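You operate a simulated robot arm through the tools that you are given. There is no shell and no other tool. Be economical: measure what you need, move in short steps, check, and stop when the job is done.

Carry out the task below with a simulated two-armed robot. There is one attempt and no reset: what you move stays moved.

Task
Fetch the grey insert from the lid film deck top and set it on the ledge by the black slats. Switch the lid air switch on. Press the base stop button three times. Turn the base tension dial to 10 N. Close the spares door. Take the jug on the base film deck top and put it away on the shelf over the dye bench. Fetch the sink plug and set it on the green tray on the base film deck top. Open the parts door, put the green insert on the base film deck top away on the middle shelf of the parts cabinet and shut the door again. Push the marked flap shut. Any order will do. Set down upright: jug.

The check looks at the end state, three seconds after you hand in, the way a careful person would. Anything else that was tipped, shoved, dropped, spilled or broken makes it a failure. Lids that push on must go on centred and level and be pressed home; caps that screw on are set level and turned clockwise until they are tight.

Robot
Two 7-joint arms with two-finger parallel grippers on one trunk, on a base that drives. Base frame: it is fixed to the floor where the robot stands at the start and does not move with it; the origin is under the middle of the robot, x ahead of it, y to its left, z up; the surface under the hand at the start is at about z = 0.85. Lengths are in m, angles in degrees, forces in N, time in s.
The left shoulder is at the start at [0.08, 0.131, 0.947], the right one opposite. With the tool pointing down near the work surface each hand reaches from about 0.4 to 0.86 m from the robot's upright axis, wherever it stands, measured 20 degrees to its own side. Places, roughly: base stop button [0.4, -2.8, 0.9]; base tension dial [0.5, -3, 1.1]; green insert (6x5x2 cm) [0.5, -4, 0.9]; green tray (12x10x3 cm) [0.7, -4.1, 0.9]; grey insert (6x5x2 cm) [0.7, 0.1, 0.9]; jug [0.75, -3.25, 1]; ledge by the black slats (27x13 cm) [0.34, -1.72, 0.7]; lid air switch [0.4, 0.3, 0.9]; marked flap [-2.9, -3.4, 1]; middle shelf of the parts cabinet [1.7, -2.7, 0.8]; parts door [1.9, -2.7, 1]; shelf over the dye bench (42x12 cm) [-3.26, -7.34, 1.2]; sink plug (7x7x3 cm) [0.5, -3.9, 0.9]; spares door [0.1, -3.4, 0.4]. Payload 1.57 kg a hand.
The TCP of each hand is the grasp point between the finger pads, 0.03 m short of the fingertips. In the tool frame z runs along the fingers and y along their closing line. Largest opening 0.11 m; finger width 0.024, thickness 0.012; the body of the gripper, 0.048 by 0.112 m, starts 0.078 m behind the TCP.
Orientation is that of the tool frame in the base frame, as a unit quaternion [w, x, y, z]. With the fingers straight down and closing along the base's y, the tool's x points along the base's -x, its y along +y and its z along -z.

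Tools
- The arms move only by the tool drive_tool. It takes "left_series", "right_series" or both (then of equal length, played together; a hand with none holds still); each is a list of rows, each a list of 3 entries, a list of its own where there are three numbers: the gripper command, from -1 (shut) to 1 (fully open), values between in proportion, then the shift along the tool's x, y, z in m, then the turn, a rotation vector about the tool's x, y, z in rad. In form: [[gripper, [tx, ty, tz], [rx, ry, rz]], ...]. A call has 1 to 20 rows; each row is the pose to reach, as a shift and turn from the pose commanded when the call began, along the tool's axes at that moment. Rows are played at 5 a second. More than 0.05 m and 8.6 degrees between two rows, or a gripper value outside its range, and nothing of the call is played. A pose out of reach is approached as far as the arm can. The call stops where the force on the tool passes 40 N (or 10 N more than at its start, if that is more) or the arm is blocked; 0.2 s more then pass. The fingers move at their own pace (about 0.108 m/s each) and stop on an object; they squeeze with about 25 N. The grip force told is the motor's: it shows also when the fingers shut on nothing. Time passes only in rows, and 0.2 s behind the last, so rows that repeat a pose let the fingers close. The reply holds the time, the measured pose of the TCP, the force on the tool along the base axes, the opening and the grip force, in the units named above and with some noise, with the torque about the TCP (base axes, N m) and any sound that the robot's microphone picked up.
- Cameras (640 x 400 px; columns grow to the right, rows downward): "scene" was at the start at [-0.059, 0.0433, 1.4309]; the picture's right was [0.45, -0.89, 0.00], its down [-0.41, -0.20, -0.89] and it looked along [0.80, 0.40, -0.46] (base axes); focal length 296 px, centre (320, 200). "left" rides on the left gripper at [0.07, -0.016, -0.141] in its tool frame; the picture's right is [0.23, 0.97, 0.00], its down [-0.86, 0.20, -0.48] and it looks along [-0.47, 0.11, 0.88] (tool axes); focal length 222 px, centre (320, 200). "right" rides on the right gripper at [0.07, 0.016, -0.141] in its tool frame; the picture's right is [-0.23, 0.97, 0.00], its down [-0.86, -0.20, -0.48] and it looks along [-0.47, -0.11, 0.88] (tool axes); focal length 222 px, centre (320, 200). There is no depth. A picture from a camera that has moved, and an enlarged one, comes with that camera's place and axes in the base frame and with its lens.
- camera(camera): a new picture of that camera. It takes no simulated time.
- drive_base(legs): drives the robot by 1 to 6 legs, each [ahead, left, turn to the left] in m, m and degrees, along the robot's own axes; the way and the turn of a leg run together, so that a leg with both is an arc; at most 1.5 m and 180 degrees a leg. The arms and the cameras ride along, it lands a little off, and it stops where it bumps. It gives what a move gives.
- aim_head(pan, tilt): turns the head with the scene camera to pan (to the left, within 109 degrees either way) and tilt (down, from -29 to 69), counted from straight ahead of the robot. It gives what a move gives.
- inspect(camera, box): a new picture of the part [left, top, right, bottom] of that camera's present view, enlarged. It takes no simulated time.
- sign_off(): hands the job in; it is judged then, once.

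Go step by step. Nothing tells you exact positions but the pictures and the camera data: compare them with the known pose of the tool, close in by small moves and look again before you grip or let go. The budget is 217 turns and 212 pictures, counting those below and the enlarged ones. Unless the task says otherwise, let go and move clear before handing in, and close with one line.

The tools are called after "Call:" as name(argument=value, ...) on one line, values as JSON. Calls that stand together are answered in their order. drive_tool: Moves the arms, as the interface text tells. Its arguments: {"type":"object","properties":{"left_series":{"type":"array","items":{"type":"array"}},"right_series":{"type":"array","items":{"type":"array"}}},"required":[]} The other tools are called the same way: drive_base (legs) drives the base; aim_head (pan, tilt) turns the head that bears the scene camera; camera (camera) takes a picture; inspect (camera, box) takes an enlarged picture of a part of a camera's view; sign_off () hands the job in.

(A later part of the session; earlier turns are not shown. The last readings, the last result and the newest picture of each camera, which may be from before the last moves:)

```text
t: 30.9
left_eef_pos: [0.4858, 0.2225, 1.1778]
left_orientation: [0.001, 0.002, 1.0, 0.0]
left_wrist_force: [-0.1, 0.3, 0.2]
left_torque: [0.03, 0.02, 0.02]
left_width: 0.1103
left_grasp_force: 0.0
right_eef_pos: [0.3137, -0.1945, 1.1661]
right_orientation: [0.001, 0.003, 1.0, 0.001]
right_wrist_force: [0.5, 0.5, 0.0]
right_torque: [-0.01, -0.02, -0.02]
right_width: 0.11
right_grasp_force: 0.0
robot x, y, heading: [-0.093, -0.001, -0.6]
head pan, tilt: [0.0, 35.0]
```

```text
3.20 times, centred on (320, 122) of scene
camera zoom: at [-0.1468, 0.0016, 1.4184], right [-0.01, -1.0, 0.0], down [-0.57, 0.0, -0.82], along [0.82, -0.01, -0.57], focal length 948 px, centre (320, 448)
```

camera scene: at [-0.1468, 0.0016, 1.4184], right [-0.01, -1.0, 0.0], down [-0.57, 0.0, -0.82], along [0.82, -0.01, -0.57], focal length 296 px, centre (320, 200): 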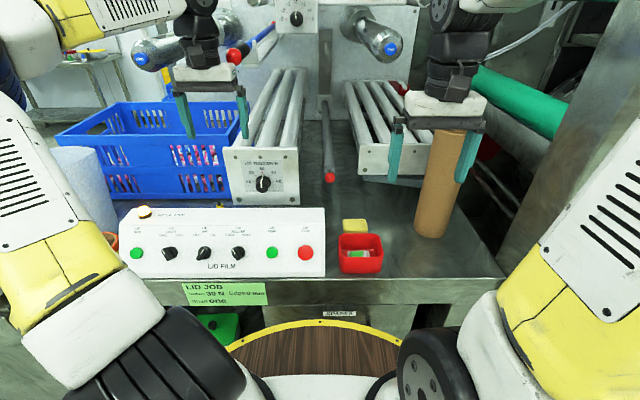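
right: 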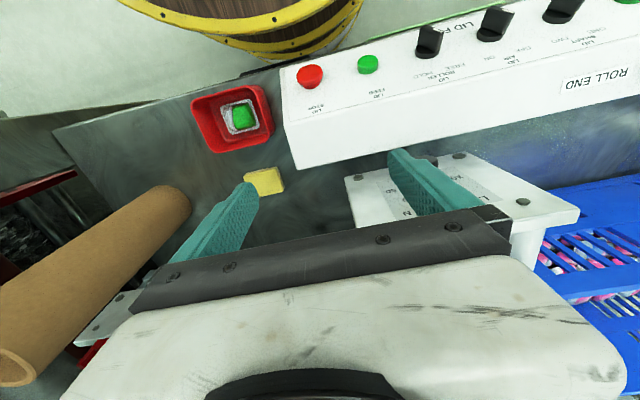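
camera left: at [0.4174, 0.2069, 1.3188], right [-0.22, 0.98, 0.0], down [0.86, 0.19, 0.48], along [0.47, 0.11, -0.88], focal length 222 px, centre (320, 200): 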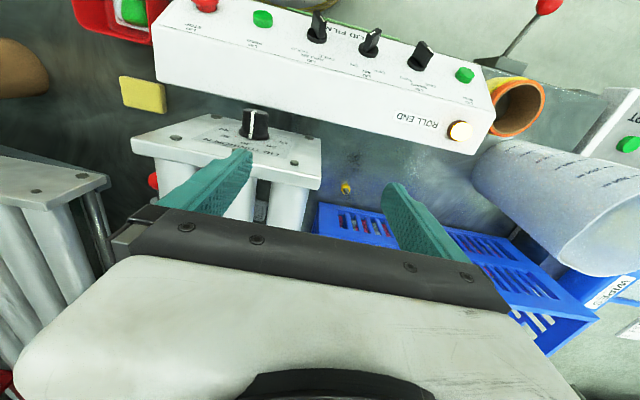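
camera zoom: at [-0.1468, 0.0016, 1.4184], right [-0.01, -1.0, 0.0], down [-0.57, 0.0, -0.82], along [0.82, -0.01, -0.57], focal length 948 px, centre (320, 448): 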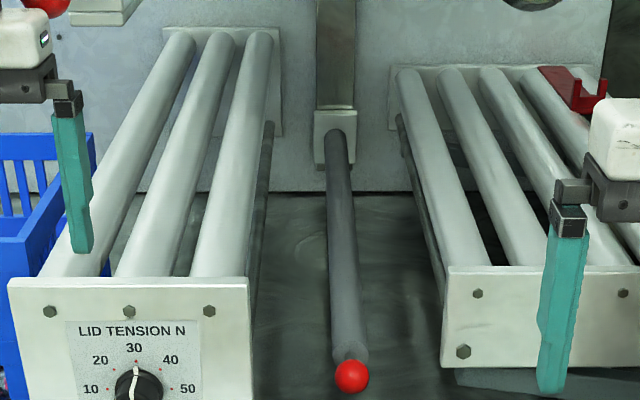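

I found it: a grey block lies under the tension roller unit at about (0.71, 0.13, 0.87). The rollers and plate sit about 10 cm above the deck. I'll use the right hand camera, low and looking level, to measure the gap.

Call:
drive_base(legs=[[-0.2, 0, 0]])

Call:
drive_tool(right_series=[[1, [-0.038, 0.0135, 0.0195], [0, -0.129, 0]], [1, [-0.076, 0.027, 0.039], [0, -0.257, 0]], [1, [-0.114, 0.041, 0.058], [0, -0.386, 0]], [1, [-0.152, 0.054, 0.078], [0, -0.514, 0]], [1, [-0.19, 0.068, 0.097], [0, -0.643, 0]], [1, [-0.228, 0.081, 0.117], [0, -0.771, 0]], [1, [-0.266, 0.095, 0.136], [0, -0.9, 0]], [1, [-0.266, 0.095, 0.136], [0, -0.9, 0]]])

Call:
camera(camera="right")

```text
t: 32.4
left_eef_pos: [0.2872, 0.2287, 1.177]
left_orientation: [0.0, -0.001, 1.0, 0.0]
left_wrist_force: [-0.2, -0.1, 0.2]
left_torque: [0.01, 0.04, 0.0]
left_width: 0.1099
left_grasp_force: 0.1
right_eef_pos: [0.1201, -0.1926, 1.1659]
right_orientation: [0.001, 0.0, 1.0, 0.0]
right_wrist_force: [0.5, -0.1, -0.2]
right_torque: [0.03, 0.05, 0.01]
right_width: 0.1098
right_grasp_force: 0.0
robot x, y, heading: [-0.2926, -0.0004, -0.1]
head pan, tilt: [0.0, 35.0]
```

```text
t: 34.2
left_eef_pos: [0.2869, 0.2282, 1.1768]
left_orientation: [0.0, -0.001, 1.0, 0.0]
left_wrist_force: [0.1, -0.2, 0.2]
left_torque: [0.01, -0.01, -0.03]
left_width: 0.1101
left_grasp_force: 0.1
right_eef_pos: [0.3863, -0.0971, 1.0288]
right_orientation: [0.435, -0.001, 0.9, 0.001]
right_wrist_force: [0.7, 0.0, 0.4]
right_torque: [0.0, 0.01, -0.03]
right_width: 0.1098
right_grasp_force: 0.1
right hand out of reach, approached as far as the arm can: row 6
robot x, y, heading: [-0.2877, -0.0015, 0.0]
head pan, tilt: [0.0, 35.0]
```

```text
174 pictures are left
camera right: at [0.2304, -0.0816, 1.0624], right [0.14, 0.97, 0.18], down [0.16, -0.2, 0.97], along [0.98, -0.11, -0.18], focal length 222 px, centre (320, 200)
```

right: 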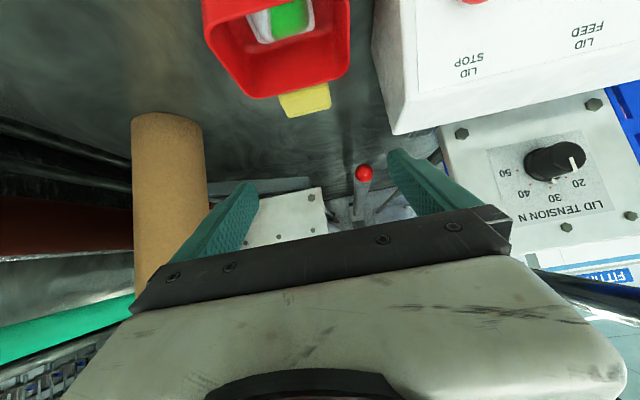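

Call:
inspect(camera="right", box=[300, 90, 460, 240])

Call:
drive_tool(right_series=[[0.2, [0, 0.0, 0], [0, 0, 0]], [-0.6, [0, 0, 0], [0, 0, 0]], [-1, [0, 0, 0], [0, 0, 0]]])

Call:
inspect(camera="right", box=[320, 80, 480, 240])

```text
2.67 times, centred on (380, 165) of right
camera zoom: at [0.2304, -0.0816, 1.0624], right [0.14, 0.97, 0.18], down [0.16, -0.2, 0.97], along [0.98, -0.11, -0.18], focal length 592 px, centre (160, 293)
```

zoom: 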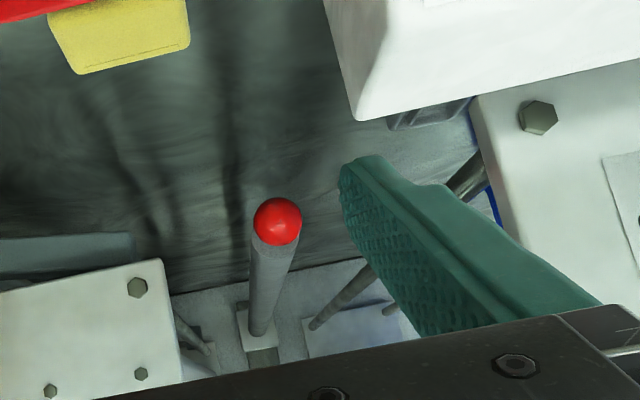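

```text
t: 35.0
left_eef_pos: [0.2884, 0.2275, 1.1762]
left_orientation: [-0.001, 0.0, 1.0, 0.0]
left_wrist_force: [-0.1, -0.8, -0.5]
left_torque: [-0.01, -0.01, -0.02]
left_width: 0.1099
left_grasp_force: 0.1
right_eef_pos: [0.3861, -0.0984, 1.0291]
right_orientation: [0.435, -0.001, 0.9, 0.0]
right_wrist_force: [-0.3, -1.2, -0.9]
right_torque: [0.01, -0.01, -0.03]
right_width: 0.0
right_grasp_force: 21.2
robot x, y, heading: [-0.2929, -0.0009, 0.1]
head pan, tilt: [0.0, 35.0]
```

```text
2.50 times, centred on (400, 160) of right
camera zoom: at [0.2303, -0.0824, 1.0627], right [0.14, 0.97, 0.18], down [0.16, -0.2, 0.97], along [0.98, -0.11, -0.18], focal length 555 px, centre (120, 300)
```

zoom: 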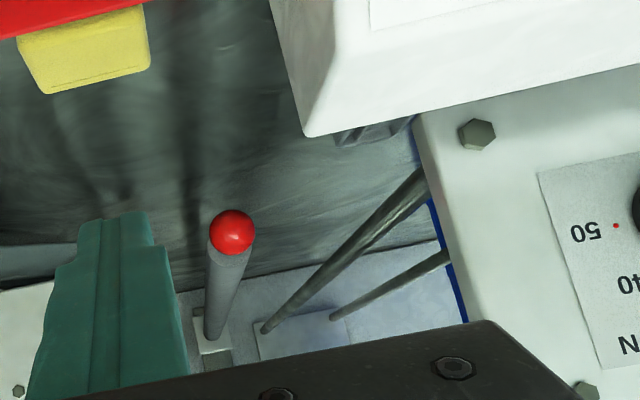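

The insert lies under lower tie rods at z≈0.98, so I need a low diagonal reach from the front right, with the camera side up. I'll re-orient the right hand in free space first.

Call:
drive_tool(right_series=[[-1, [-0.017, -0.007, -0.013], [0, 0.129, 0]], [-1, [-0.033, -0.014, -0.027], [0, 0.257, 0]], [-1, [-0.05, -0.021, -0.04], [0, 0.386, 0]], [-1, [-0.067, -0.029, -0.053], [0, 0.514, 0]], [-1, [-0.084, -0.036, -0.066], [0, 0.643, 0]], [-1, [-0.1, -0.043, -0.08], [0, 0.771, 0]], [-1, [-0.117, -0.05, -0.093], [0, 0.9, 0]]])

Call:
drive_tool(right_series=[[0, [0, 0, 0], [0, 0, 0.143]], [0, [0, 0, 0], [0, 0, 0.287]], [0, [0, 0, 0], [0, 0, 0.43]], [0, [0, 0, 0], [0, 0, 0.574]], [0, [0, 0, 0], [0, 0, 0.717]], [0, [0, 0, 0], [0, 0, 0.86]], [0, [0, 0, 0], [0, 0, 1.004]], [0, [0, 0, 0], [0, 0, 1.147]], [0, [0, 0, 0], [0, 0, 1.291]], [0, [0, 0, 0], [0, 0, 1.434]], [0, [0, 0, 0], [0, 0, 1.577]], [0, [0, 0, 0], [0, 0, 1.721]], [0, [0, 0, 0], [0, 0, 1.864]], [0, [0, 0, 0], [0, 0, 2.008]], [0, [0, 0, 0], [0, 0, 2.151]], [0, [0, 0, 0], [0, 0, 2.294]], [0, [0, 0, 0], [0, 0, 2.438]]])

```text
t: 36.6
left_eef_pos: [0.288, 0.2278, 1.1767]
left_orientation: [0.0, 0.0, 1.0, 0.0]
left_wrist_force: [0.4, -0.2, 1.2]
left_torque: [0.03, 0.01, 0.01]
left_width: 0.11
left_grasp_force: 0.1
right_eef_pos: [0.386, -0.1462, 1.1806]
right_orientation: [-0.001, -0.001, 1.0, -0.001]
right_wrist_force: [-0.3, 0.8, -0.3]
right_torque: [0.01, -0.06, -0.01]
right_width: 0.0
right_grasp_force: 21.4
right hand out of reach, approached as far as the arm can: row 1, 2
robot x, y, heading: [-0.2891, -0.003, -0.2]
head pan, tilt: [0.0, 35.0]
```

```text
t: 40.2
left_eef_pos: [0.2884, 0.2278, 1.1762]
left_orientation: [0.0, 0.0, 1.0, 0.0]
left_wrist_force: [0.4, 0.8, 0.2]
left_torque: [0.01, -0.02, 0.01]
left_width: 0.1101
left_grasp_force: 0.1
right_eef_pos: [0.3855, -0.1464, 1.1808]
right_orientation: [0.0, 0.939, 0.343, 0.0]
right_wrist_force: [-0.3, 0.7, -0.4]
right_torque: [-0.03, 0.02, 0.01]
right_width: 0.0551
right_grasp_force: 0.0
robot x, y, heading: [-0.2916, -0.0014, -0.1]
head pan, tilt: [0.0, 35.0]
```

Call:
drive_tool(right_series=[[0, [0.009, 0.001, 0.022], [0, 0.14, 0]], [0, [0.018, 0.002, 0.044], [0, 0.279, 0]], [0, [0.026, 0.002, 0.065], [0, 0.419, 0]], [0, [0.035, 0.003, 0.087], [0, 0.559, 0]], [0, [0.044, 0.004, 0.109], [0, 0.698, 0]], [0, [0.053, 0.005, 0.131], [0, 0.838, 0]], [0, [0.061, 0.005, 0.152], [0, 0.978, 0]], [0, [0.07, 0.006, 0.174], [0, 1.117, 0]], [0, [0.079, 0.007, 0.196], [0, 1.257, 0]], [0, [0.079, 0.007, 0.196], [0, 1.257, 0]]])

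Call:
camera(camera="right")

Call:
camera(camera="scene")

```text
t: 42.4
left_eef_pos: [0.2884, 0.2276, 1.1776]
left_orientation: [0.0, 0.0, 1.0, -0.001]
left_wrist_force: [1.1, -0.4, 0.5]
left_torque: [0.01, -0.01, 0.0]
left_width: 0.1101
left_grasp_force: 0.0
right_eef_pos: [0.4519, -0.0979, 0.9826]
right_orientation: [-0.202, 0.759, 0.278, 0.552]
right_wrist_force: [-0.2, -0.2, 0.6]
right_torque: [-0.03, 0.01, 0.04]
right_width: 0.0551
right_grasp_force: 0.0
robot x, y, heading: [-0.2881, -0.0005, -0.3]
head pan, tilt: [0.0, 35.0]
```

```text
171 pictures are left
camera right: at [0.374, -0.1839, 1.0922], right [0.58, -0.79, -0.22], down [-0.68, -0.31, -0.67], along [0.46, 0.53, -0.71], focal length 222 px, centre (320, 200)
```

right: 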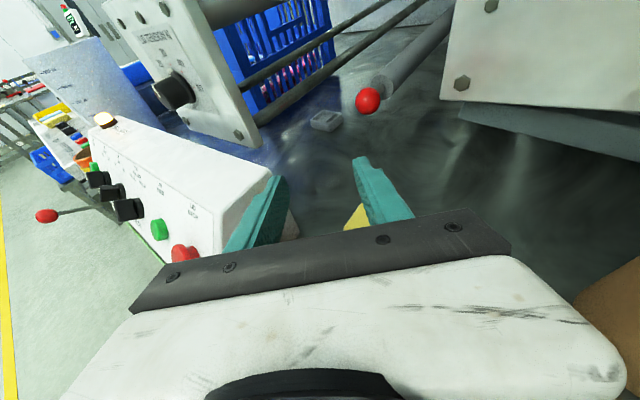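

```text
170 pictures are left
camera scene: at [-0.3432, 0.0019, 1.4184], right [0.0, -1.0, 0.0], down [-0.57, 0.0, -0.82], along [0.82, 0.0, -0.57], focal length 296 px, centre (320, 200)
```

scene: 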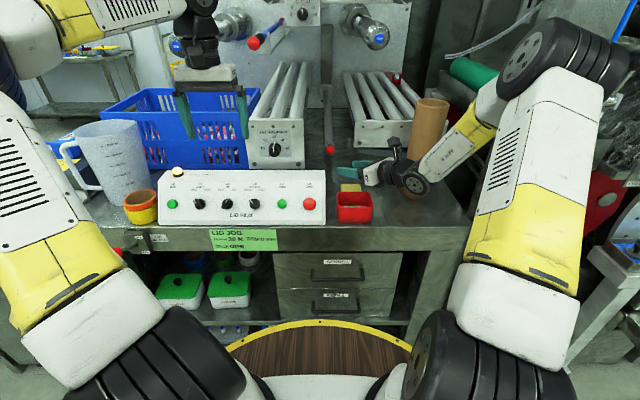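

Now I can see the insert clearly under the unit from the right hand. I'll zoom in for its exact position and orientation.

Call:
inspect(camera="right", box=[200, 40, 400, 165])

```text
3.20 times, centred on (300, 102) of right
camera zoom: at [0.374, -0.1839, 1.0922], right [0.58, -0.79, -0.22], down [-0.68, -0.31, -0.67], along [0.46, 0.53, -0.71], focal length 711 px, centre (384, 512)
```

zoom: 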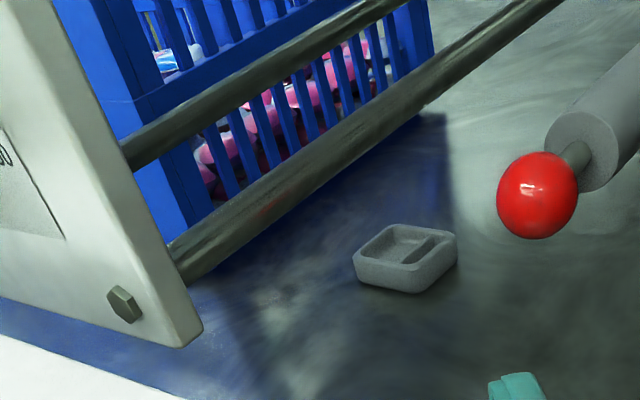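

The insert is centred near (0.727, 0.116) and nearly square to the axes. I'll pull the hand back a bit, drive the base nearer, then slide in low on a heading of about 37°.

Call:
drive_tool(right_series=[[0.3, [0, 0, -0.033], [-0.017, 0.012, 0.005]], [0.6, [0, 0, -0.067], [-0.033, 0.023, 0.011]], [0.8, [0, 0, -0.1], [-0.05, 0.035, 0.016]]])

Call:
drive_base(legs=[[0.15, 0, 0]])

Call:
camera(camera="right")

```text
t: 43.2
left_eef_pos: [0.2876, 0.2279, 1.1777]
left_orientation: [0.0, -0.001, 1.0, 0.001]
left_wrist_force: [0.3, 0.3, 0.1]
left_torque: [0.01, 0.0, -0.03]
left_width: 0.1104
left_grasp_force: 0.0
right_eef_pos: [0.3787, -0.1624, 1.011]
right_orientation: [-0.194, 0.756, 0.256, 0.57]
right_wrist_force: [0.7, -0.1, -0.3]
right_torque: [0.01, 0.01, 0.01]
right_width: 0.0989
right_grasp_force: 0.0
robot x, y, heading: [-0.2904, -0.0043, 0.0]
head pan, tilt: [0.0, 35.0]
```

```text
t: 44.6
left_eef_pos: [0.4424, 0.2266, 1.1779]
left_orientation: [0.001, 0.0, 1.0, 0.0]
left_wrist_force: [-0.1, -0.2, -0.9]
left_torque: [0.04, -0.01, 0.02]
left_width: 0.1098
left_grasp_force: 0.0
right_eef_pos: [0.5341, -0.1652, 1.012]
right_orientation: [-0.192, 0.757, 0.254, 0.57]
right_wrist_force: [-0.4, -0.7, -0.2]
right_torque: [0.03, 0.03, 0.0]
right_width: 0.0989
right_grasp_force: 0.0
robot x, y, heading: [-0.1348, -0.002, -0.1]
head pan, tilt: [0.0, 35.0]
```

```text
168 pictures are left
camera right: at [0.4496, -0.2485, 1.1182], right [0.54, -0.81, -0.22], down [-0.67, -0.26, -0.69], along [0.5, 0.52, -0.69], focal length 222 px, centre (320, 200)
```

right: 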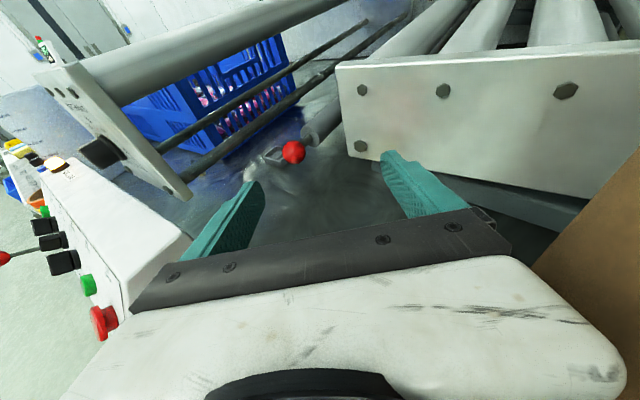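

Call:
drive_tool(right_series=[[0.55, [-0.0116, -0.0258, 0.0312], [0, 0, 0]], [0.55, [-0.0232, -0.0517, 0.0624], [0, 0, 0]], [0.55, [-0.0348, -0.0775, 0.0936], [0, 0, 0]], [0.55, [-0.0464, -0.1033, 0.1248], [0, 0, 0]], [0.55, [-0.0464, -0.1033, 0.1248], [0, 0, 0]]])

Call:
camera(camera="right")

Call:
inspect(camera="scene", box=[220, 60, 480, 225])

```text
t: 45.8
left_eef_pos: [0.4432, 0.2272, 1.176]
left_orientation: [0.0, 0.001, 1.0, 0.001]
left_wrist_force: [-0.4, -0.1, 0.3]
left_torque: [0.02, 0.0, 0.02]
left_width: 0.1099
left_grasp_force: 0.1
right_eef_pos: [0.5589, -0.021, 0.9327]
right_orientation: [-0.192, 0.758, 0.256, 0.569]
right_wrist_force: [0.9, -3.5, -0.7]
right_torque: [0.06, 0.03, 0.19]
right_width: 0.0828
right_grasp_force: 0.1
robot x, y, heading: [-0.1354, 0.0001, -0.0]
head pan, tilt: [0.0, 35.0]
```

```text
167 pictures are left
camera right: at [0.4748, -0.1049, 1.0396], right [0.54, -0.81, -0.22], down [-0.67, -0.26, -0.69], along [0.5, 0.52, -0.69], focal length 222 px, centre (320, 200)
```

right: 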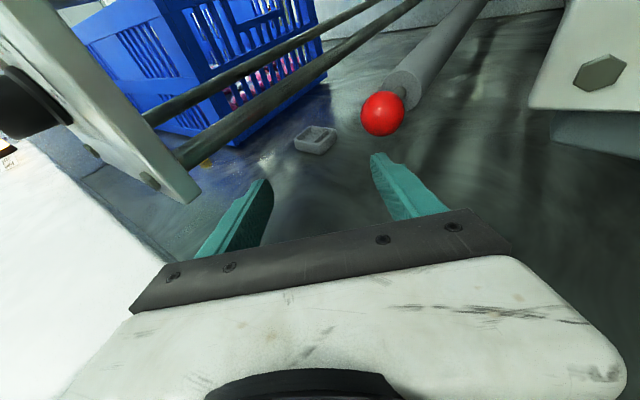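

```text
2.42 times, centred on (350, 142) of scene
camera zoom: at [-0.1881, 0.0017, 1.4184], right [0.0, -1.0, 0.0], down [-0.57, 0.0, -0.82], along [0.82, 0.0, -0.57], focal length 718 px, centre (247, 339)
```

zoom: 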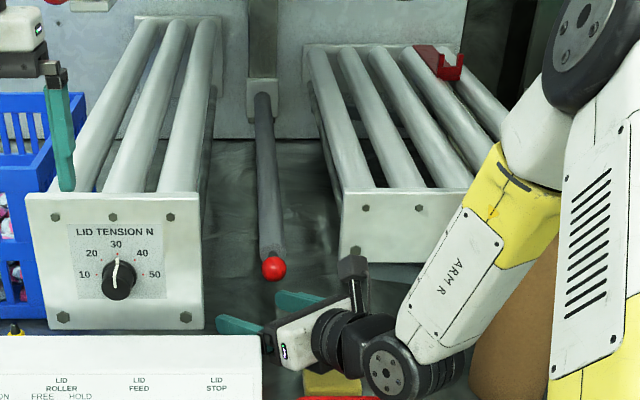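

There was light contact on the left side with the panel end. I'll shift right and advance partway.

Call:
drive_tool(right_series=[[0.55, [0, 0.015, 0.0], [0, 0, 0]], [0.55, [0, 0.015, 0.035], [0, 0, 0]], [0.55, [0, 0.012, 0.07], [0, 0, 0]], [0.55, [0, 0.008, 0.105], [0, 0, 0]], [0.55, [0, 0.004, 0.13], [0, 0, 0]], [0.55, [0, 0.004, 0.13], [0, 0, 0]]])

Call:
camera(camera="right")

Call:
inspect(camera="scene", box=[220, 60, 480, 225])

```text
t: 47.2
left_eef_pos: [0.4423, 0.2272, 1.1775]
left_orientation: [0.0, 0.0, 1.0, 0.001]
left_wrist_force: [-1.0, 0.0, -0.4]
left_torque: [0.0, 0.01, 0.0]
left_width: 0.1104
left_grasp_force: 0.1
right_eef_pos: [0.6571, 0.0547, 0.8943]
right_orientation: [-0.192, 0.757, 0.254, 0.571]
right_wrist_force: [-1.1, 1.6, 0.2]
right_torque: [0.06, -0.06, -0.12]
right_width: 0.0854
right_grasp_force: 0.0
robot x, y, heading: [-0.1334, -0.001, -0.2]
head pan, tilt: [0.0, 35.0]
```

```text
165 pictures are left
camera right: at [0.5727, -0.0289, 0.9996], right [0.54, -0.81, -0.22], down [-0.67, -0.26, -0.69], along [0.5, 0.52, -0.69], focal length 222 px, centre (320, 200)
```

right: 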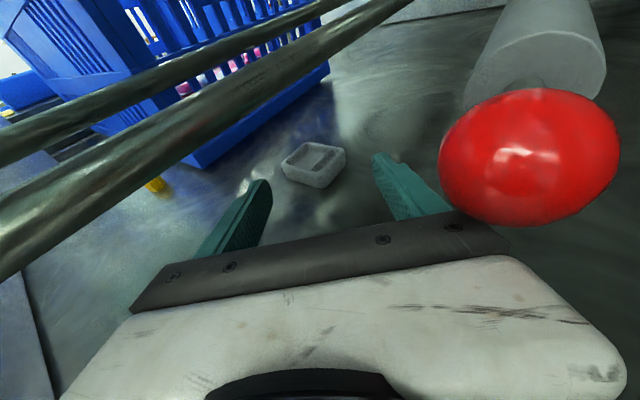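

```text
2.42 times, centred on (350, 142) of scene
camera zoom: at [-0.1882, 0.0019, 1.4184], right [0.0, -1.0, 0.0], down [-0.57, 0.0, -0.82], along [0.82, 0.0, -0.57], focal length 718 px, centre (247, 339)
```

zoom: 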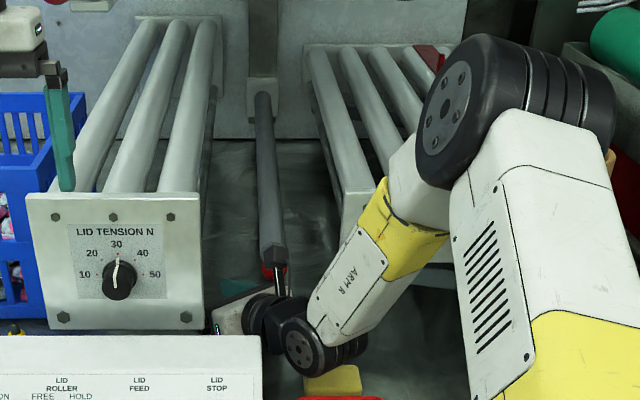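

Call:
drive_tool(right_series=[[0.55, [-0.002, -0.001, 0.02], [0, 0, 0]], [0.55, [-0.002, -0.002, 0.04], [0, 0, 0]], [0.55, [-0.001, -0.003, 0.06], [0, 0, 0]], [0.55, [-0.001, -0.003, 0.07], [0, 0, 0]], [0.55, [-0.001, -0.003, 0.07], [0, 0, 0]]])

Call:
camera(camera="right")

```text
t: 48.4
left_eef_pos: [0.4434, 0.2268, 1.178]
left_orientation: [-0.001, 0.001, 1.0, 0.001]
left_wrist_force: [0.6, 0.4, 0.2]
left_torque: [-0.02, 0.0, -0.03]
left_width: 0.1099
left_grasp_force: 0.1
right_eef_pos: [0.7105, 0.0972, 0.8771]
right_orientation: [-0.194, 0.756, 0.256, 0.57]
right_wrist_force: [-0.2, -0.1, 0.4]
right_torque: [0.0, 0.03, -0.01]
right_width: 0.0852
right_grasp_force: 0.1
robot x, y, heading: [-0.1361, -0.0039, -0.4]
head pan, tilt: [0.0, 35.0]
```

```text
163 pictures are left
camera right: at [0.6273, 0.0136, 0.9834], right [0.54, -0.81, -0.22], down [-0.68, -0.26, -0.69], along [0.5, 0.52, -0.69], focal length 222 px, centre (320, 200)
```

right: 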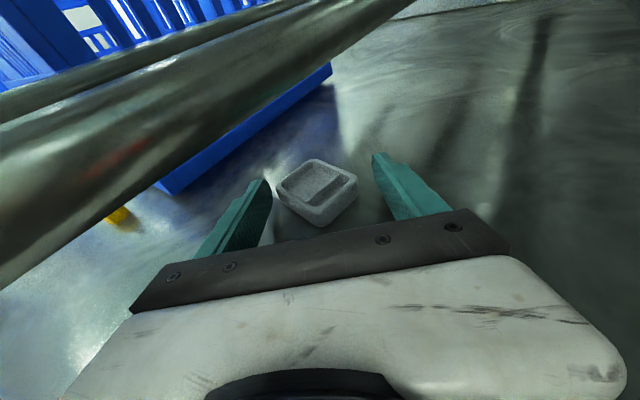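

Call:
inspect(camera="right", box=[220, 120, 420, 245])

```text
3.20 times, centred on (320, 182) of right
camera zoom: at [0.6273, 0.0136, 0.9834], right [0.54, -0.81, -0.22], down [-0.68, -0.26, -0.69], along [0.5, 0.52, -0.69], focal length 711 px, centre (320, 256)
```

zoom: 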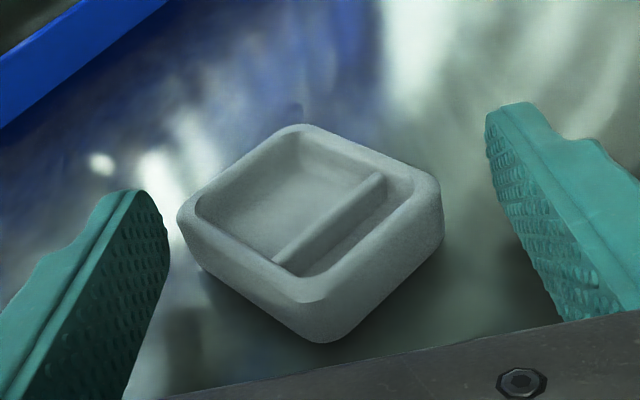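

Call:
drive_tool(right_series=[[0.55, [0.002, -0.003, 0.01], [0, 0, 0]], [0.3, [0.002, -0.003, 0.01], [0, 0, 0]], [0.1, [0.002, -0.003, 0.01], [0, 0, 0]], [-0.2, [0.002, -0.003, 0.01], [0, 0, 0]], [-0.4, [0.002, -0.003, 0.01], [0, 0, 0]], [-0.4, [0.002, -0.003, 0.01], [0, 0, 0]]])

Call:
inspect(camera="right", box=[220, 120, 420, 245])

```text
t: 49.8
left_eef_pos: [0.4438, 0.2266, 1.1775]
left_orientation: [0.0, 0.0, 1.0, 0.0]
left_wrist_force: [-0.1, 0.2, -0.6]
left_torque: [0.01, -0.02, 0.06]
left_width: 0.1097
left_grasp_force: 0.0
right_eef_pos: [0.7165, 0.1058, 0.8769]
right_orientation: [-0.192, 0.757, 0.255, 0.57]
right_wrist_force: [1.0, 1.1, 0.4]
right_torque: [0.01, -0.01, 0.0]
right_width: 0.0741
right_grasp_force: 25.5
robot x, y, heading: [-0.1394, -0.0005, -0.4]
head pan, tilt: [0.0, 35.0]
```

```text
3.20 times, centred on (320, 182) of right
camera zoom: at [0.6332, 0.0222, 0.9833], right [0.54, -0.81, -0.22], down [-0.67, -0.26, -0.69], along [0.5, 0.52, -0.69], focal length 711 px, centre (320, 256)
```

zoom: 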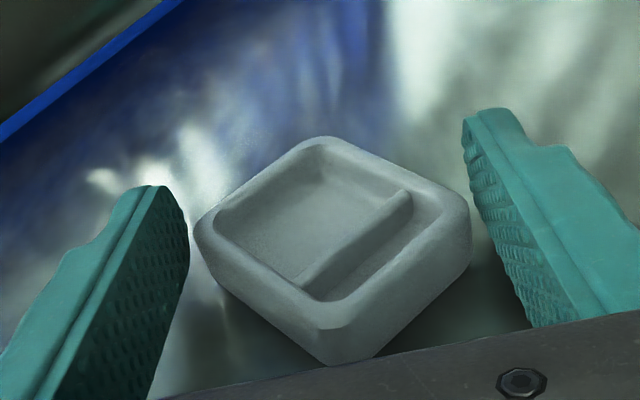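

The insert is gripped corner to corner. I'll drag it out along the deck to the open spot, raising the wrist near the end to clear the sponge.

Call:
drive_tool(right_series=[[-0.4, [-0.011, 0, -0.0384], [0, 0, 0]], [-0.4, [-0.0221, 0, -0.0769], [0, 0, 0]], [-0.4, [-0.0331, 0, -0.1153], [0, 0, 0]], [-0.4, [-0.0394, 0.006, -0.1447], [0, -0.11, 0]], [-0.4, [-0.0457, 0.012, -0.1741], [0, -0.22, 0]], [-0.4, [-0.052, 0.018, -0.2036], [0, -0.33, 0]], [-0.4, [-0.052, 0.018, -0.2036], [0, -0.33, 0]]])

Call:
camera(camera="right")

Call:
inspect(camera="scene", box=[220, 60, 480, 225])

```text
t: 51.4
left_eef_pos: [0.4427, 0.228, 1.1771]
left_orientation: [0.0, -0.001, 1.0, 0.0]
left_wrist_force: [-0.1, 0.2, -0.2]
left_torque: [-0.01, -0.01, 0.0]
left_width: 0.1101
left_grasp_force: 0.0
right_eef_pos: [0.5606, -0.0386, 0.8792]
right_orientation: [-0.148, 0.841, 0.284, 0.436]
right_wrist_force: [-1.5, 2.8, 6.3]
right_torque: [0.22, -0.28, 0.12]
right_width: 0.0694
right_grasp_force: 25.0
robot x, y, heading: [-0.1358, 0.0019, -0.2]
head pan, tilt: [0.0, 35.0]
```

```text
160 pictures are left
camera right: at [0.5105, -0.0978, 1.0169], right [0.49, -0.85, -0.19], down [-0.82, -0.38, -0.42], along [0.29, 0.36, -0.89], focal length 222 px, centre (320, 200)
```

right: 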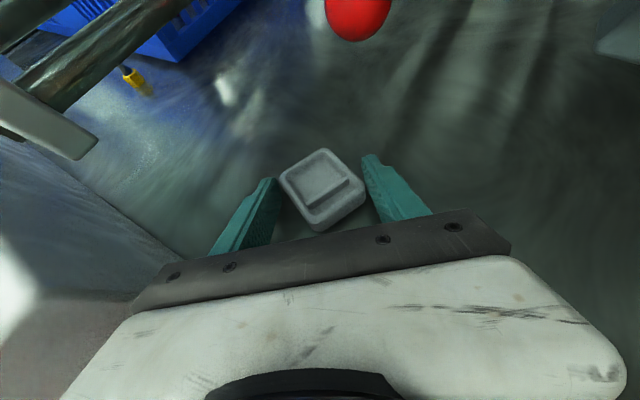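

```text
2.42 times, centred on (350, 142) of scene
camera zoom: at [-0.1884, 0.002, 1.4184], right [0.0, -1.0, 0.0], down [-0.57, 0.0, -0.82], along [0.82, 0.0, -0.57], focal length 718 px, centre (247, 339)
```

zoom: 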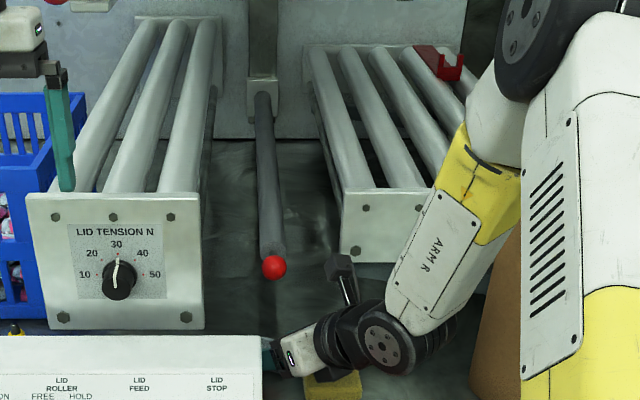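

The insert is out in the open. I'll release, lift, and turn the hand to point down.

Call:
drive_tool(right_series=[[0, [0, 0, 0], [0, 0, 0]], [0.5, [0.004, 0, -0.003], [0, 0, 0]], [0.5, [0.033, 0, -0.023], [0, -0.05, 0]], [0.5, [0.065, 0, -0.046], [0, -0.18, 0]], [0.5, [0.098, 0, -0.069], [0, -0.31, 0]], [0.5, [0.13, 0, -0.092], [0, -0.44, 0]], [0.5, [0.145, 0, -0.102], [0, -0.57, 0]], [0.5, [0.145, 0, -0.102], [0, -0.7, 0]], [0.5, [0.145, 0, -0.102], [0, -0.83, 0]], [0.5, [0.145, 0, -0.102], [0, -0.96, 0]]])

Call:
camera(camera="right")

```text
t: 53.6
left_eef_pos: [0.4422, 0.2267, 1.1769]
left_orientation: [0.0, 0.001, 1.0, -0.001]
left_wrist_force: [-0.7, -0.4, -0.2]
left_torque: [0.01, -0.03, -0.01]
left_width: 0.1104
left_grasp_force: 0.0
right_eef_pos: [0.5584, -0.0351, 1.0609]
right_orientation: [0.0, 0.948, 0.319, 0.0]
right_wrist_force: [0.5, -0.1, 0.5]
right_torque: [-0.02, 0.0, 0.04]
right_width: 0.0826
right_grasp_force: 0.1
robot x, y, heading: [-0.137, -0.0024, 0.1]
head pan, tilt: [0.0, 35.0]
```

```text
158 pictures are left
camera right: at [0.6235, -0.0061, 1.2012], right [0.41, -0.91, 0.0], down [-0.8, -0.36, 0.48], along [-0.44, -0.2, -0.88], focal length 222 px, centre (320, 200)
```

right: 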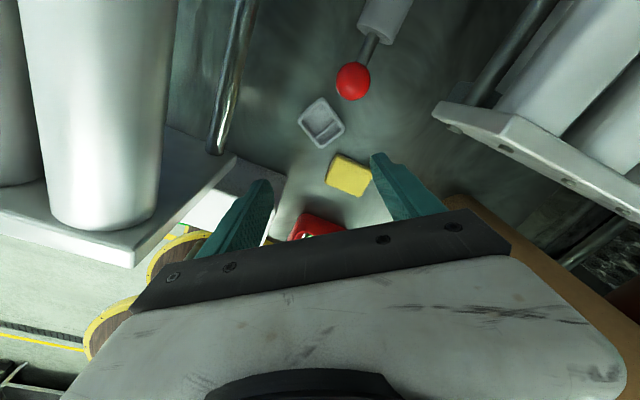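

Call:
inspect(camera="right", box=[260, 70, 400, 158])

```text
4.55 times, centred on (330, 114) of right
camera zoom: at [0.6235, -0.0061, 1.2012], right [0.41, -0.91, 0.0], down [-0.8, -0.36, 0.48], along [-0.44, -0.2, -0.88], focal length 1010 px, centre (274, 591)
```

zoom: 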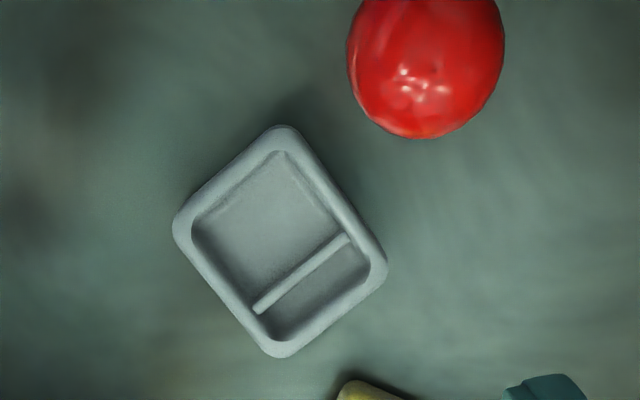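

I have the insert's orientation: centre near (0.571, -0.033), long axis at about 63°. I'll turn the hand to close along the long axis, away from the red ball.

Call:
drive_tool(right_series=[[0.5, [0, 0, 0], [0, 0, -0.144]], [0.5, [0, 0, 0], [0, 0, -0.289]], [0.5, [0, 0, 0], [0, 0, -0.433]], [0.5, [0, 0, 0], [0, 0, -0.577]], [0.5, [0, 0, 0], [0, 0, -0.721]], [0.5, [0, 0, 0], [0, 0, -0.866]], [0.5, [0, 0, 0], [0, 0, -1.01]], [0.5, [0, 0, 0], [0, 0, -1.154]], [0.5, [0, 0, 0], [0, 0, -1.299]], [0.5, [0, 0, 0], [0, 0, -1.443]], [0.5, [0, 0, 0], [0, 0, -1.587]], [0.5, [0, 0, 0], [0, 0, -1.731]], [0.5, [0, 0, 0], [0, 0, -1.876]], [0.5, [0, 0, 0], [0, 0, -2.02]]])

Call:
camera(camera="right")

```text
t: 56.6
left_eef_pos: [0.4433, 0.2286, 1.1763]
left_orientation: [0.0, 0.0, 1.0, 0.0]
left_wrist_force: [0.0, -0.3, -0.5]
left_torque: [-0.02, -0.01, -0.01]
left_width: 0.1101
left_grasp_force: 0.0
right_eef_pos: [0.5577, -0.0346, 1.0612]
right_orientation: [0.0, 0.233, 0.973, 0.001]
right_wrist_force: [0.0, 0.2, -0.2]
right_torque: [-0.01, -0.01, 0.0]
right_width: 0.0826
right_grasp_force: 0.1
robot x, y, heading: [-0.1369, -0.0018, -0.1]
head pan, tilt: [0.0, 35.0]
```

```text
156 pictures are left
camera right: at [0.5031, 0.011, 1.2018], right [0.64, 0.77, 0.0], down [0.67, -0.57, 0.48], along [0.37, -0.31, -0.88], focal length 222 px, centre (320, 200)
```

right: 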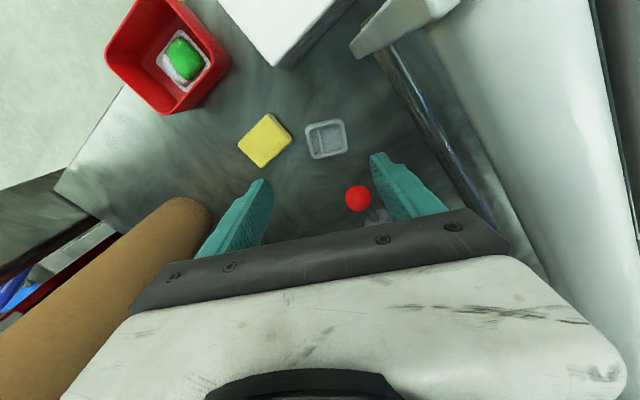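

Call:
drive_tool(right_series=[[0.5, [-0.0105, 0.007, 0.035], [0, 0, 0]], [0.5, [-0.0105, 0.007, 0.075], [0, 0, 0]], [0.5, [-0.0105, 0.007, 0.115], [0, 0, 0]], [0.5, [-0.0105, 0.007, 0.15], [0, 0, 0]], [0.5, [-0.0105, 0.007, 0.174], [0, 0, 0]], [0.5, [-0.0105, 0.007, 0.174], [0, 0, 0]]])

Call:
inspect(camera="right", box=[180, 80, 460, 255])

```text
t: 58.0
left_eef_pos: [0.444, 0.2274, 1.1778]
left_orientation: [0.0, 0.0, 1.0, 0.0]
left_wrist_force: [0.8, -0.2, -0.8]
left_torque: [-0.04, 0.05, -0.05]
left_width: 0.1099
left_grasp_force: 0.1
right_eef_pos: [0.5738, -0.0355, 0.8873]
right_orientation: [0.0, 0.234, 0.972, 0.001]
right_wrist_force: [0.2, 0.2, -0.2]
right_torque: [0.01, -0.04, 0.01]
right_width: 0.0826
right_grasp_force: 0.0
robot x, y, heading: [-0.1344, -0.0029, 0.2]
head pan, tilt: [0.0, 35.0]
```

```text
2.29 times, centred on (320, 168) of right
camera zoom: at [0.518, 0.0099, 1.0282], right [0.64, 0.76, 0.0], down [0.67, -0.57, 0.48], along [0.37, -0.31, -0.88], focal length 508 px, centre (320, 274)
```

zoom: 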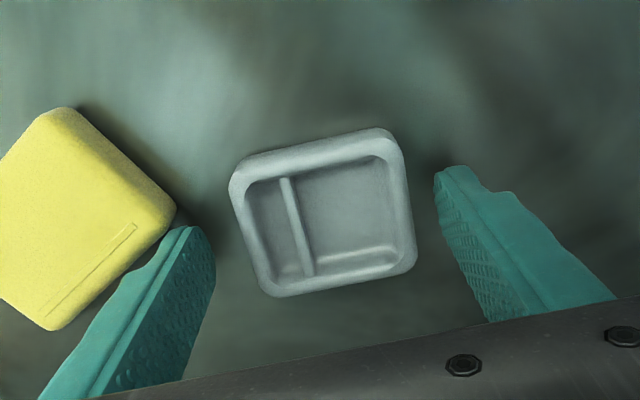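

Call:
drive_tool(right_series=[[0.3, [0, 0, 0.001], [0, 0, 0]], [0, [0, 0, 0.002], [0, 0, 0]], [-0.4, [0, 0, 0.002], [0, 0, 0]], [-0.6, [0, 0, 0.002], [0, 0, 0]], [-0.6, [0, 0, 0.002], [0, 0, 0]]])

Call:
inspect(camera="right", box=[180, 80, 460, 255])

```text
t: 59.2
left_eef_pos: [0.444, 0.226, 1.176]
left_orientation: [0.0, 0.0, 1.0, 0.0]
left_wrist_force: [-0.5, -0.5, 0.2]
left_torque: [-0.01, 0.01, -0.01]
left_width: 0.1101
left_grasp_force: 0.0
right_eef_pos: [0.5717, -0.0346, 0.8842]
right_orientation: [0.002, 0.234, 0.972, 0.002]
right_wrist_force: [3.5, 0.9, 12.1]
right_torque: [0.04, 0.02, 0.01]
right_width: 0.0572
right_grasp_force: 25.0
robot x, y, heading: [-0.1338, -0.0001, -0.4]
head pan, tilt: [0.0, 35.0]
```

```text
2.29 times, centred on (320, 168) of right
camera zoom: at [0.5166, 0.0108, 1.0266], right [0.64, 0.76, 0.0], down [0.67, -0.57, 0.48], along [0.37, -0.31, -0.88], focal length 508 px, centre (320, 274)
```

zoom: 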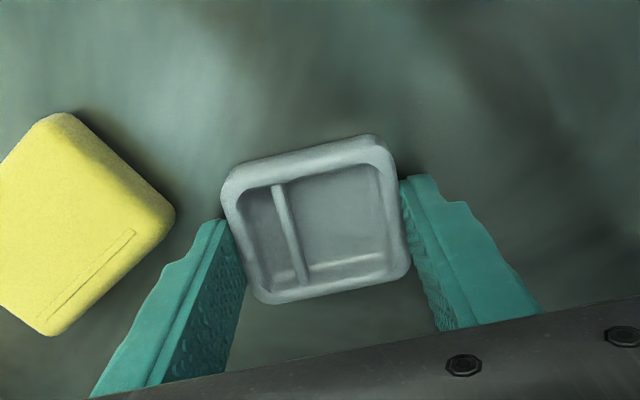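

The insert is gripped at 5.7 cm. I'll lift it, back away, drive to the ledge side and look.

Call:
drive_tool(right_series=[[-0.6, [0, 0, -0.04], [0, 0, 0]], [-0.6, [0, 0, -0.08], [0, 0, 0]], [-0.6, [0, 0, -0.12], [0, 0, 0]], [-0.6, [0, 0, -0.16], [0, 0, 0]], [-0.6, [0, 0, -0.2], [0, 0, 0]], [-0.6, [0.03, -0.02, -0.23], [0, 0, 0]], [-0.6, [0.06, -0.04, -0.25], [0, 0, 0]]])

Call:
drive_base(legs=[[-0.5, 0, 0], [0, -1.3, 0]])

Call:
aim_head(pan=-20, tilt=35)

Call:
camera(camera="scene")

Call:
camera(camera="right")

```text
t: 60.8
left_eef_pos: [0.4449, 0.2269, 1.177]
left_orientation: [0.0, 0.0, 1.0, 0.0]
left_wrist_force: [-0.9, 0.1, -0.9]
left_torque: [-0.01, 0.06, 0.01]
left_width: 0.1102
left_grasp_force: 0.0
right_eef_pos: [0.4991, -0.0439, 1.133]
right_orientation: [-0.001, 0.234, 0.972, 0.001]
right_wrist_force: [1.2, 0.1, -0.9]
right_torque: [-0.01, 0.02, -0.04]
right_width: 0.0574
right_grasp_force: 25.2
robot x, y, heading: [-0.1307, 0.0005, -0.2]
head pan, tilt: [0.0, 35.0]
```

```text
t: 69.8
left_eef_pos: [-0.0749, -1.0772, 1.1779]
left_orientation: [0.0, 0.012, 1.0, 0.0]
left_wrist_force: [0.4, -0.3, 0.6]
left_torque: [0.02, -0.02, -0.03]
left_width: 0.11
left_grasp_force: 0.0
right_eef_pos: [-0.0243, -1.3477, 1.1326]
right_orientation: [0.0, 0.246, 0.969, 0.001]
right_wrist_force: [0.4, -0.9, 1.1]
right_torque: [-0.02, 0.01, 0.01]
right_width: 0.0576
right_grasp_force: 25.4
robot x, y, heading: [-0.6602, -1.2893, -1.8]
head pan, tilt: [0.0, 35.0]
```

```text
t: 70.7
left_eef_pos: [-0.0748, -1.077, 1.1773]
left_orientation: [0.0, 0.012, 1.0, 0.0]
left_wrist_force: [-1.3, 0.4, -0.2]
left_torque: [-0.01, -0.01, -0.01]
left_width: 0.1101
left_grasp_force: 0.1
right_eef_pos: [-0.0253, -1.3479, 1.1342]
right_orientation: [0.0, 0.245, 0.969, 0.0]
right_wrist_force: [-0.1, 0.4, 0.1]
right_torque: [-0.03, 0.02, 0.02]
right_width: 0.0573
right_grasp_force: 25.3
robot x, y, heading: [-0.6608, -1.2918, -1.5]
head pan, tilt: [-20.0, 35.0]
```

```text
153 pictures are left
camera scene: at [-0.7174, -1.3164, 1.4184], right [-0.36, -0.93, 0.0], down [-0.53, 0.21, -0.82], along [0.76, -0.3, -0.57], focal length 296 px, centre (320, 200)
```

scene: 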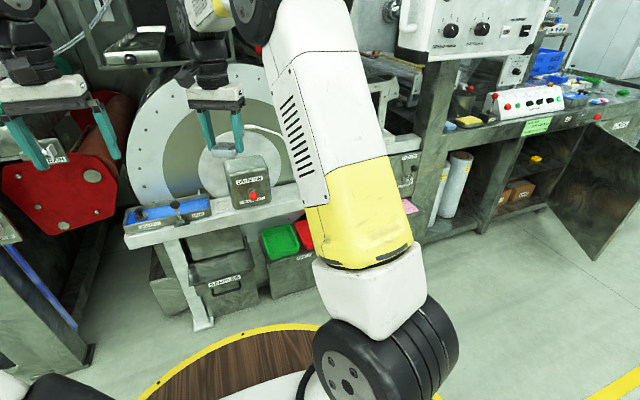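

```text
152 pictures are left
camera right: at [-0.0792, -1.3006, 1.2751], right [0.66, 0.75, 0.0], down [0.66, -0.58, 0.48], along [0.36, -0.32, -0.88], focal length 222 px, centre (320, 200)
```

right: 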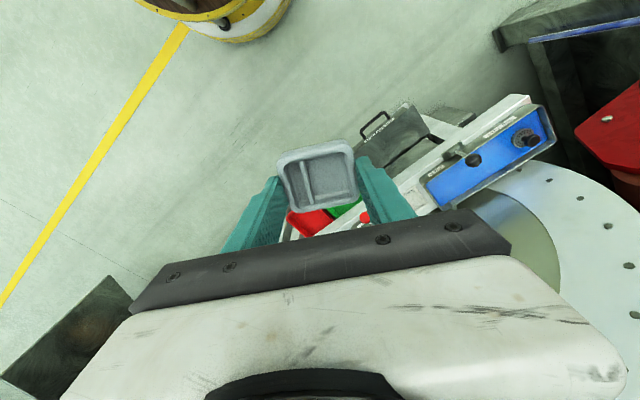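

Call:
drive_base(legs=[[0, -0.6, 1.5]])

Call:
aim_head(pan=12, tilt=38)

Call:
camera(camera="scene")

Call:
camera(camera="right")

```text
t: 74.0
left_eef_pos: [-0.0883, -1.6596, 1.1769]
left_orientation: [0.0, 0.002, 1.0, -0.001]
left_wrist_force: [-0.1, 0.2, -0.8]
left_torque: [0.0, 0.04, -0.03]
left_width: 0.1102
left_grasp_force: 0.0
right_eef_pos: [-0.0335, -1.9287, 1.1337]
right_orientation: [0.0, 0.234, 0.972, 0.001]
right_wrist_force: [-1.0, 0.1, -0.6]
right_torque: [0.0, 0.0, 0.02]
right_width: 0.0575
right_grasp_force: 24.6
robot x, y, heading: [-0.6685, -1.8825, -0.2]
head pan, tilt: [-20.0, 35.0]
```

```text
t: 75.0
left_eef_pos: [-0.0895, -1.6593, 1.1772]
left_orientation: [0.001, 0.001, 1.0, 0.0]
left_wrist_force: [-0.3, -0.1, -0.6]
left_torque: [0.02, 0.0, 0.05]
left_width: 0.1102
left_grasp_force: 0.0
right_eef_pos: [-0.0336, -1.9292, 1.1334]
right_orientation: [0.001, 0.235, 0.972, 0.001]
right_wrist_force: [0.5, -0.3, -0.6]
right_torque: [-0.03, 0.02, 0.03]
right_width: 0.0573
right_grasp_force: 24.7
robot x, y, heading: [-0.6703, -1.8854, -0.4]
head pan, tilt: [12.0, 38.0]
```

```text
151 pictures are left
camera scene: at [-0.7238, -1.8639, 1.4139], right [0.2, -0.98, 0.0], down [-0.6, -0.12, -0.79], along [0.77, 0.16, -0.62], focal length 296 px, centre (320, 200)
```

scene: 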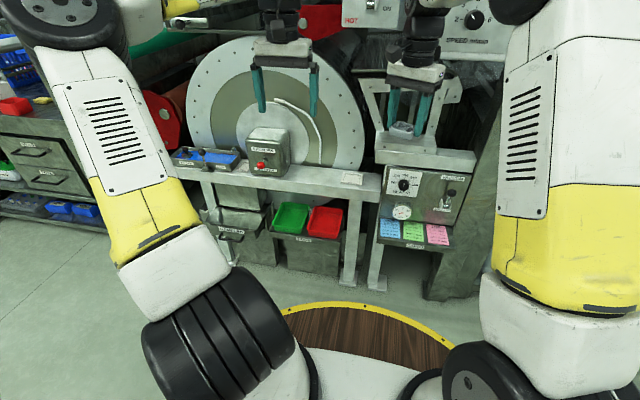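

```text
150 pictures are left
camera right: at [-0.0881, -1.883, 1.2751], right [0.65, 0.76, 0.0], down [0.67, -0.57, 0.48], along [0.37, -0.31, -0.88], focal length 222 px, centre (320, 200)
```

right: 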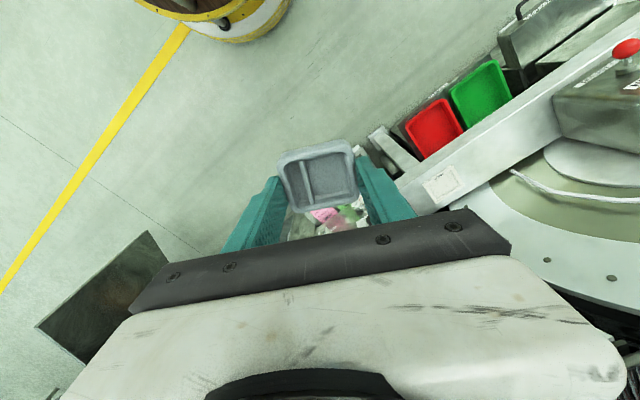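

Call:
inspect(camera="scene", box=[160, 100, 480, 300])

Call:
inspect(camera="scene", box=[270, 130, 400, 211])

```text
2.00 times, centred on (320, 200) of scene
camera zoom: at [-0.7238, -1.8639, 1.4139], right [0.2, -0.98, 0.0], down [-0.6, -0.12, -0.79], along [0.77, 0.16, -0.62], focal length 592 px, centre (320, 200)
```

zoom: 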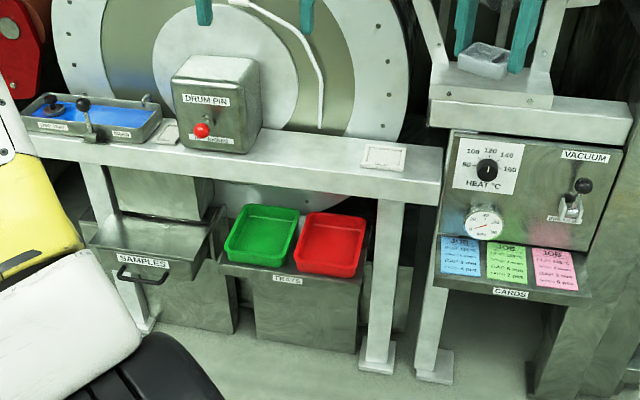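

```text
4.92 times, centred on (335, 170) of scene
camera zoom: at [-0.7238, -1.8639, 1.4139], right [0.2, -0.98, 0.0], down [-0.6, -0.12, -0.79], along [0.77, 0.16, -0.62], focal length 1458 px, centre (246, 345)
```

zoom: 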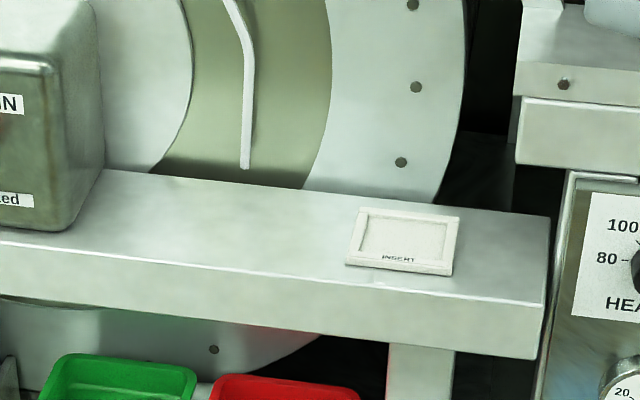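

The ledge has a thin frame labelled INSERT near (0.335, -1.785). I'll square the hand, tuck the left hand in, and drive closer.

Call:
drive_tool(right_series=[[-0.6, [0.02, 0, 0], [0, 0, -0.118]], [-0.6, [0.04, 0, 0], [0, 0, -0.236]], [-0.6, [0.04, 0, 0], [0, 0, -0.354]], [-0.6, [0.04, 0, 0], [0, 0, -0.471]]], left_series=[[1, [0.035, 0, 0], [0, 0, 0]], [1, [0.07, 0.02, 0], [0, 0, 0]], [1, [0.1, 0.04, 0], [0, 0, 0]], [1, [0.13, 0.06, 0], [0, 0, 0]]])

Call:
drive_base(legs=[[0.35, 0.36, 0]])

Call:
camera(camera="right")

Call:
camera(camera="scene")

```text
t: 76.0
left_eef_pos: [-0.2213, -1.6029, 1.1802]
left_orientation: [0.0, 0.003, 1.0, 0.0]
left_wrist_force: [0.2, -0.6, -0.4]
left_torque: [-0.01, 0.05, -0.01]
left_width: 0.1106
left_grasp_force: 0.0
right_eef_pos: [-0.0696, -1.9112, 1.133]
right_orientation: [-0.001, 0.002, 1.0, 0.0]
right_wrist_force: [0.3, -0.7, -0.5]
right_torque: [0.01, 0.03, -0.02]
right_width: 0.0572
right_grasp_force: 24.9
robot x, y, heading: [-0.6654, -1.8851, -0.3]
head pan, tilt: [12.0, 38.0]
```

```text
t: 78.9
left_eef_pos: [0.1245, -1.2383, 1.1806]
left_orientation: [0.0, -0.001, 1.0, 0.001]
left_wrist_force: [0.3, -0.1, -0.3]
left_torque: [0.03, -0.03, -0.02]
left_width: 0.11
left_grasp_force: 0.0
right_eef_pos: [0.279, -1.5463, 1.1324]
right_orientation: [-0.001, -0.002, 1.0, 0.001]
right_wrist_force: [-0.1, -0.6, 0.3]
right_torque: [-0.01, 0.01, -0.05]
right_width: 0.0573
right_grasp_force: 25.2
robot x, y, heading: [-0.3186, -1.5267, -0.0]
head pan, tilt: [12.0, 38.0]
```

```text
147 pictures are left
camera right: at [0.2092, -1.5301, 1.2744], right [0.22, 0.97, 0.0], down [0.86, -0.2, 0.48], along [0.47, -0.11, -0.88], focal length 222 px, centre (320, 200)
```

right: 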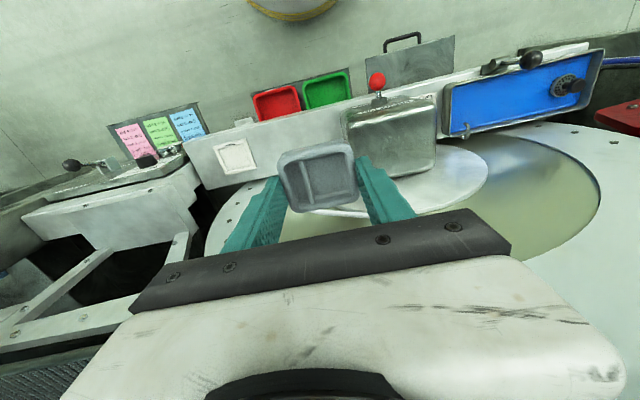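

```text
146 pictures are left
camera scene: at [-0.3758, -1.5046, 1.4138], right [0.21, -0.98, 0.0], down [-0.6, -0.13, -0.79], along [0.77, 0.17, -0.62], focal length 296 px, centre (320, 200)
```

scene: 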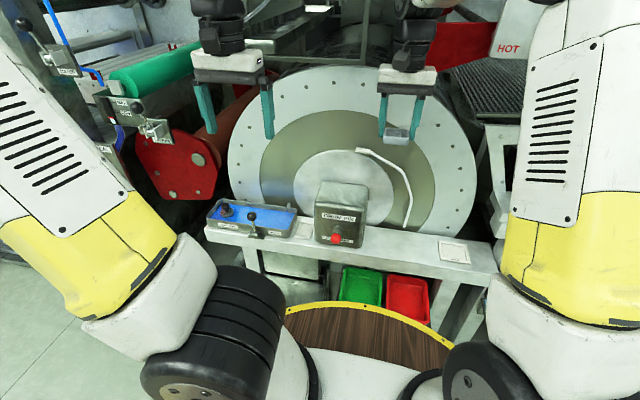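

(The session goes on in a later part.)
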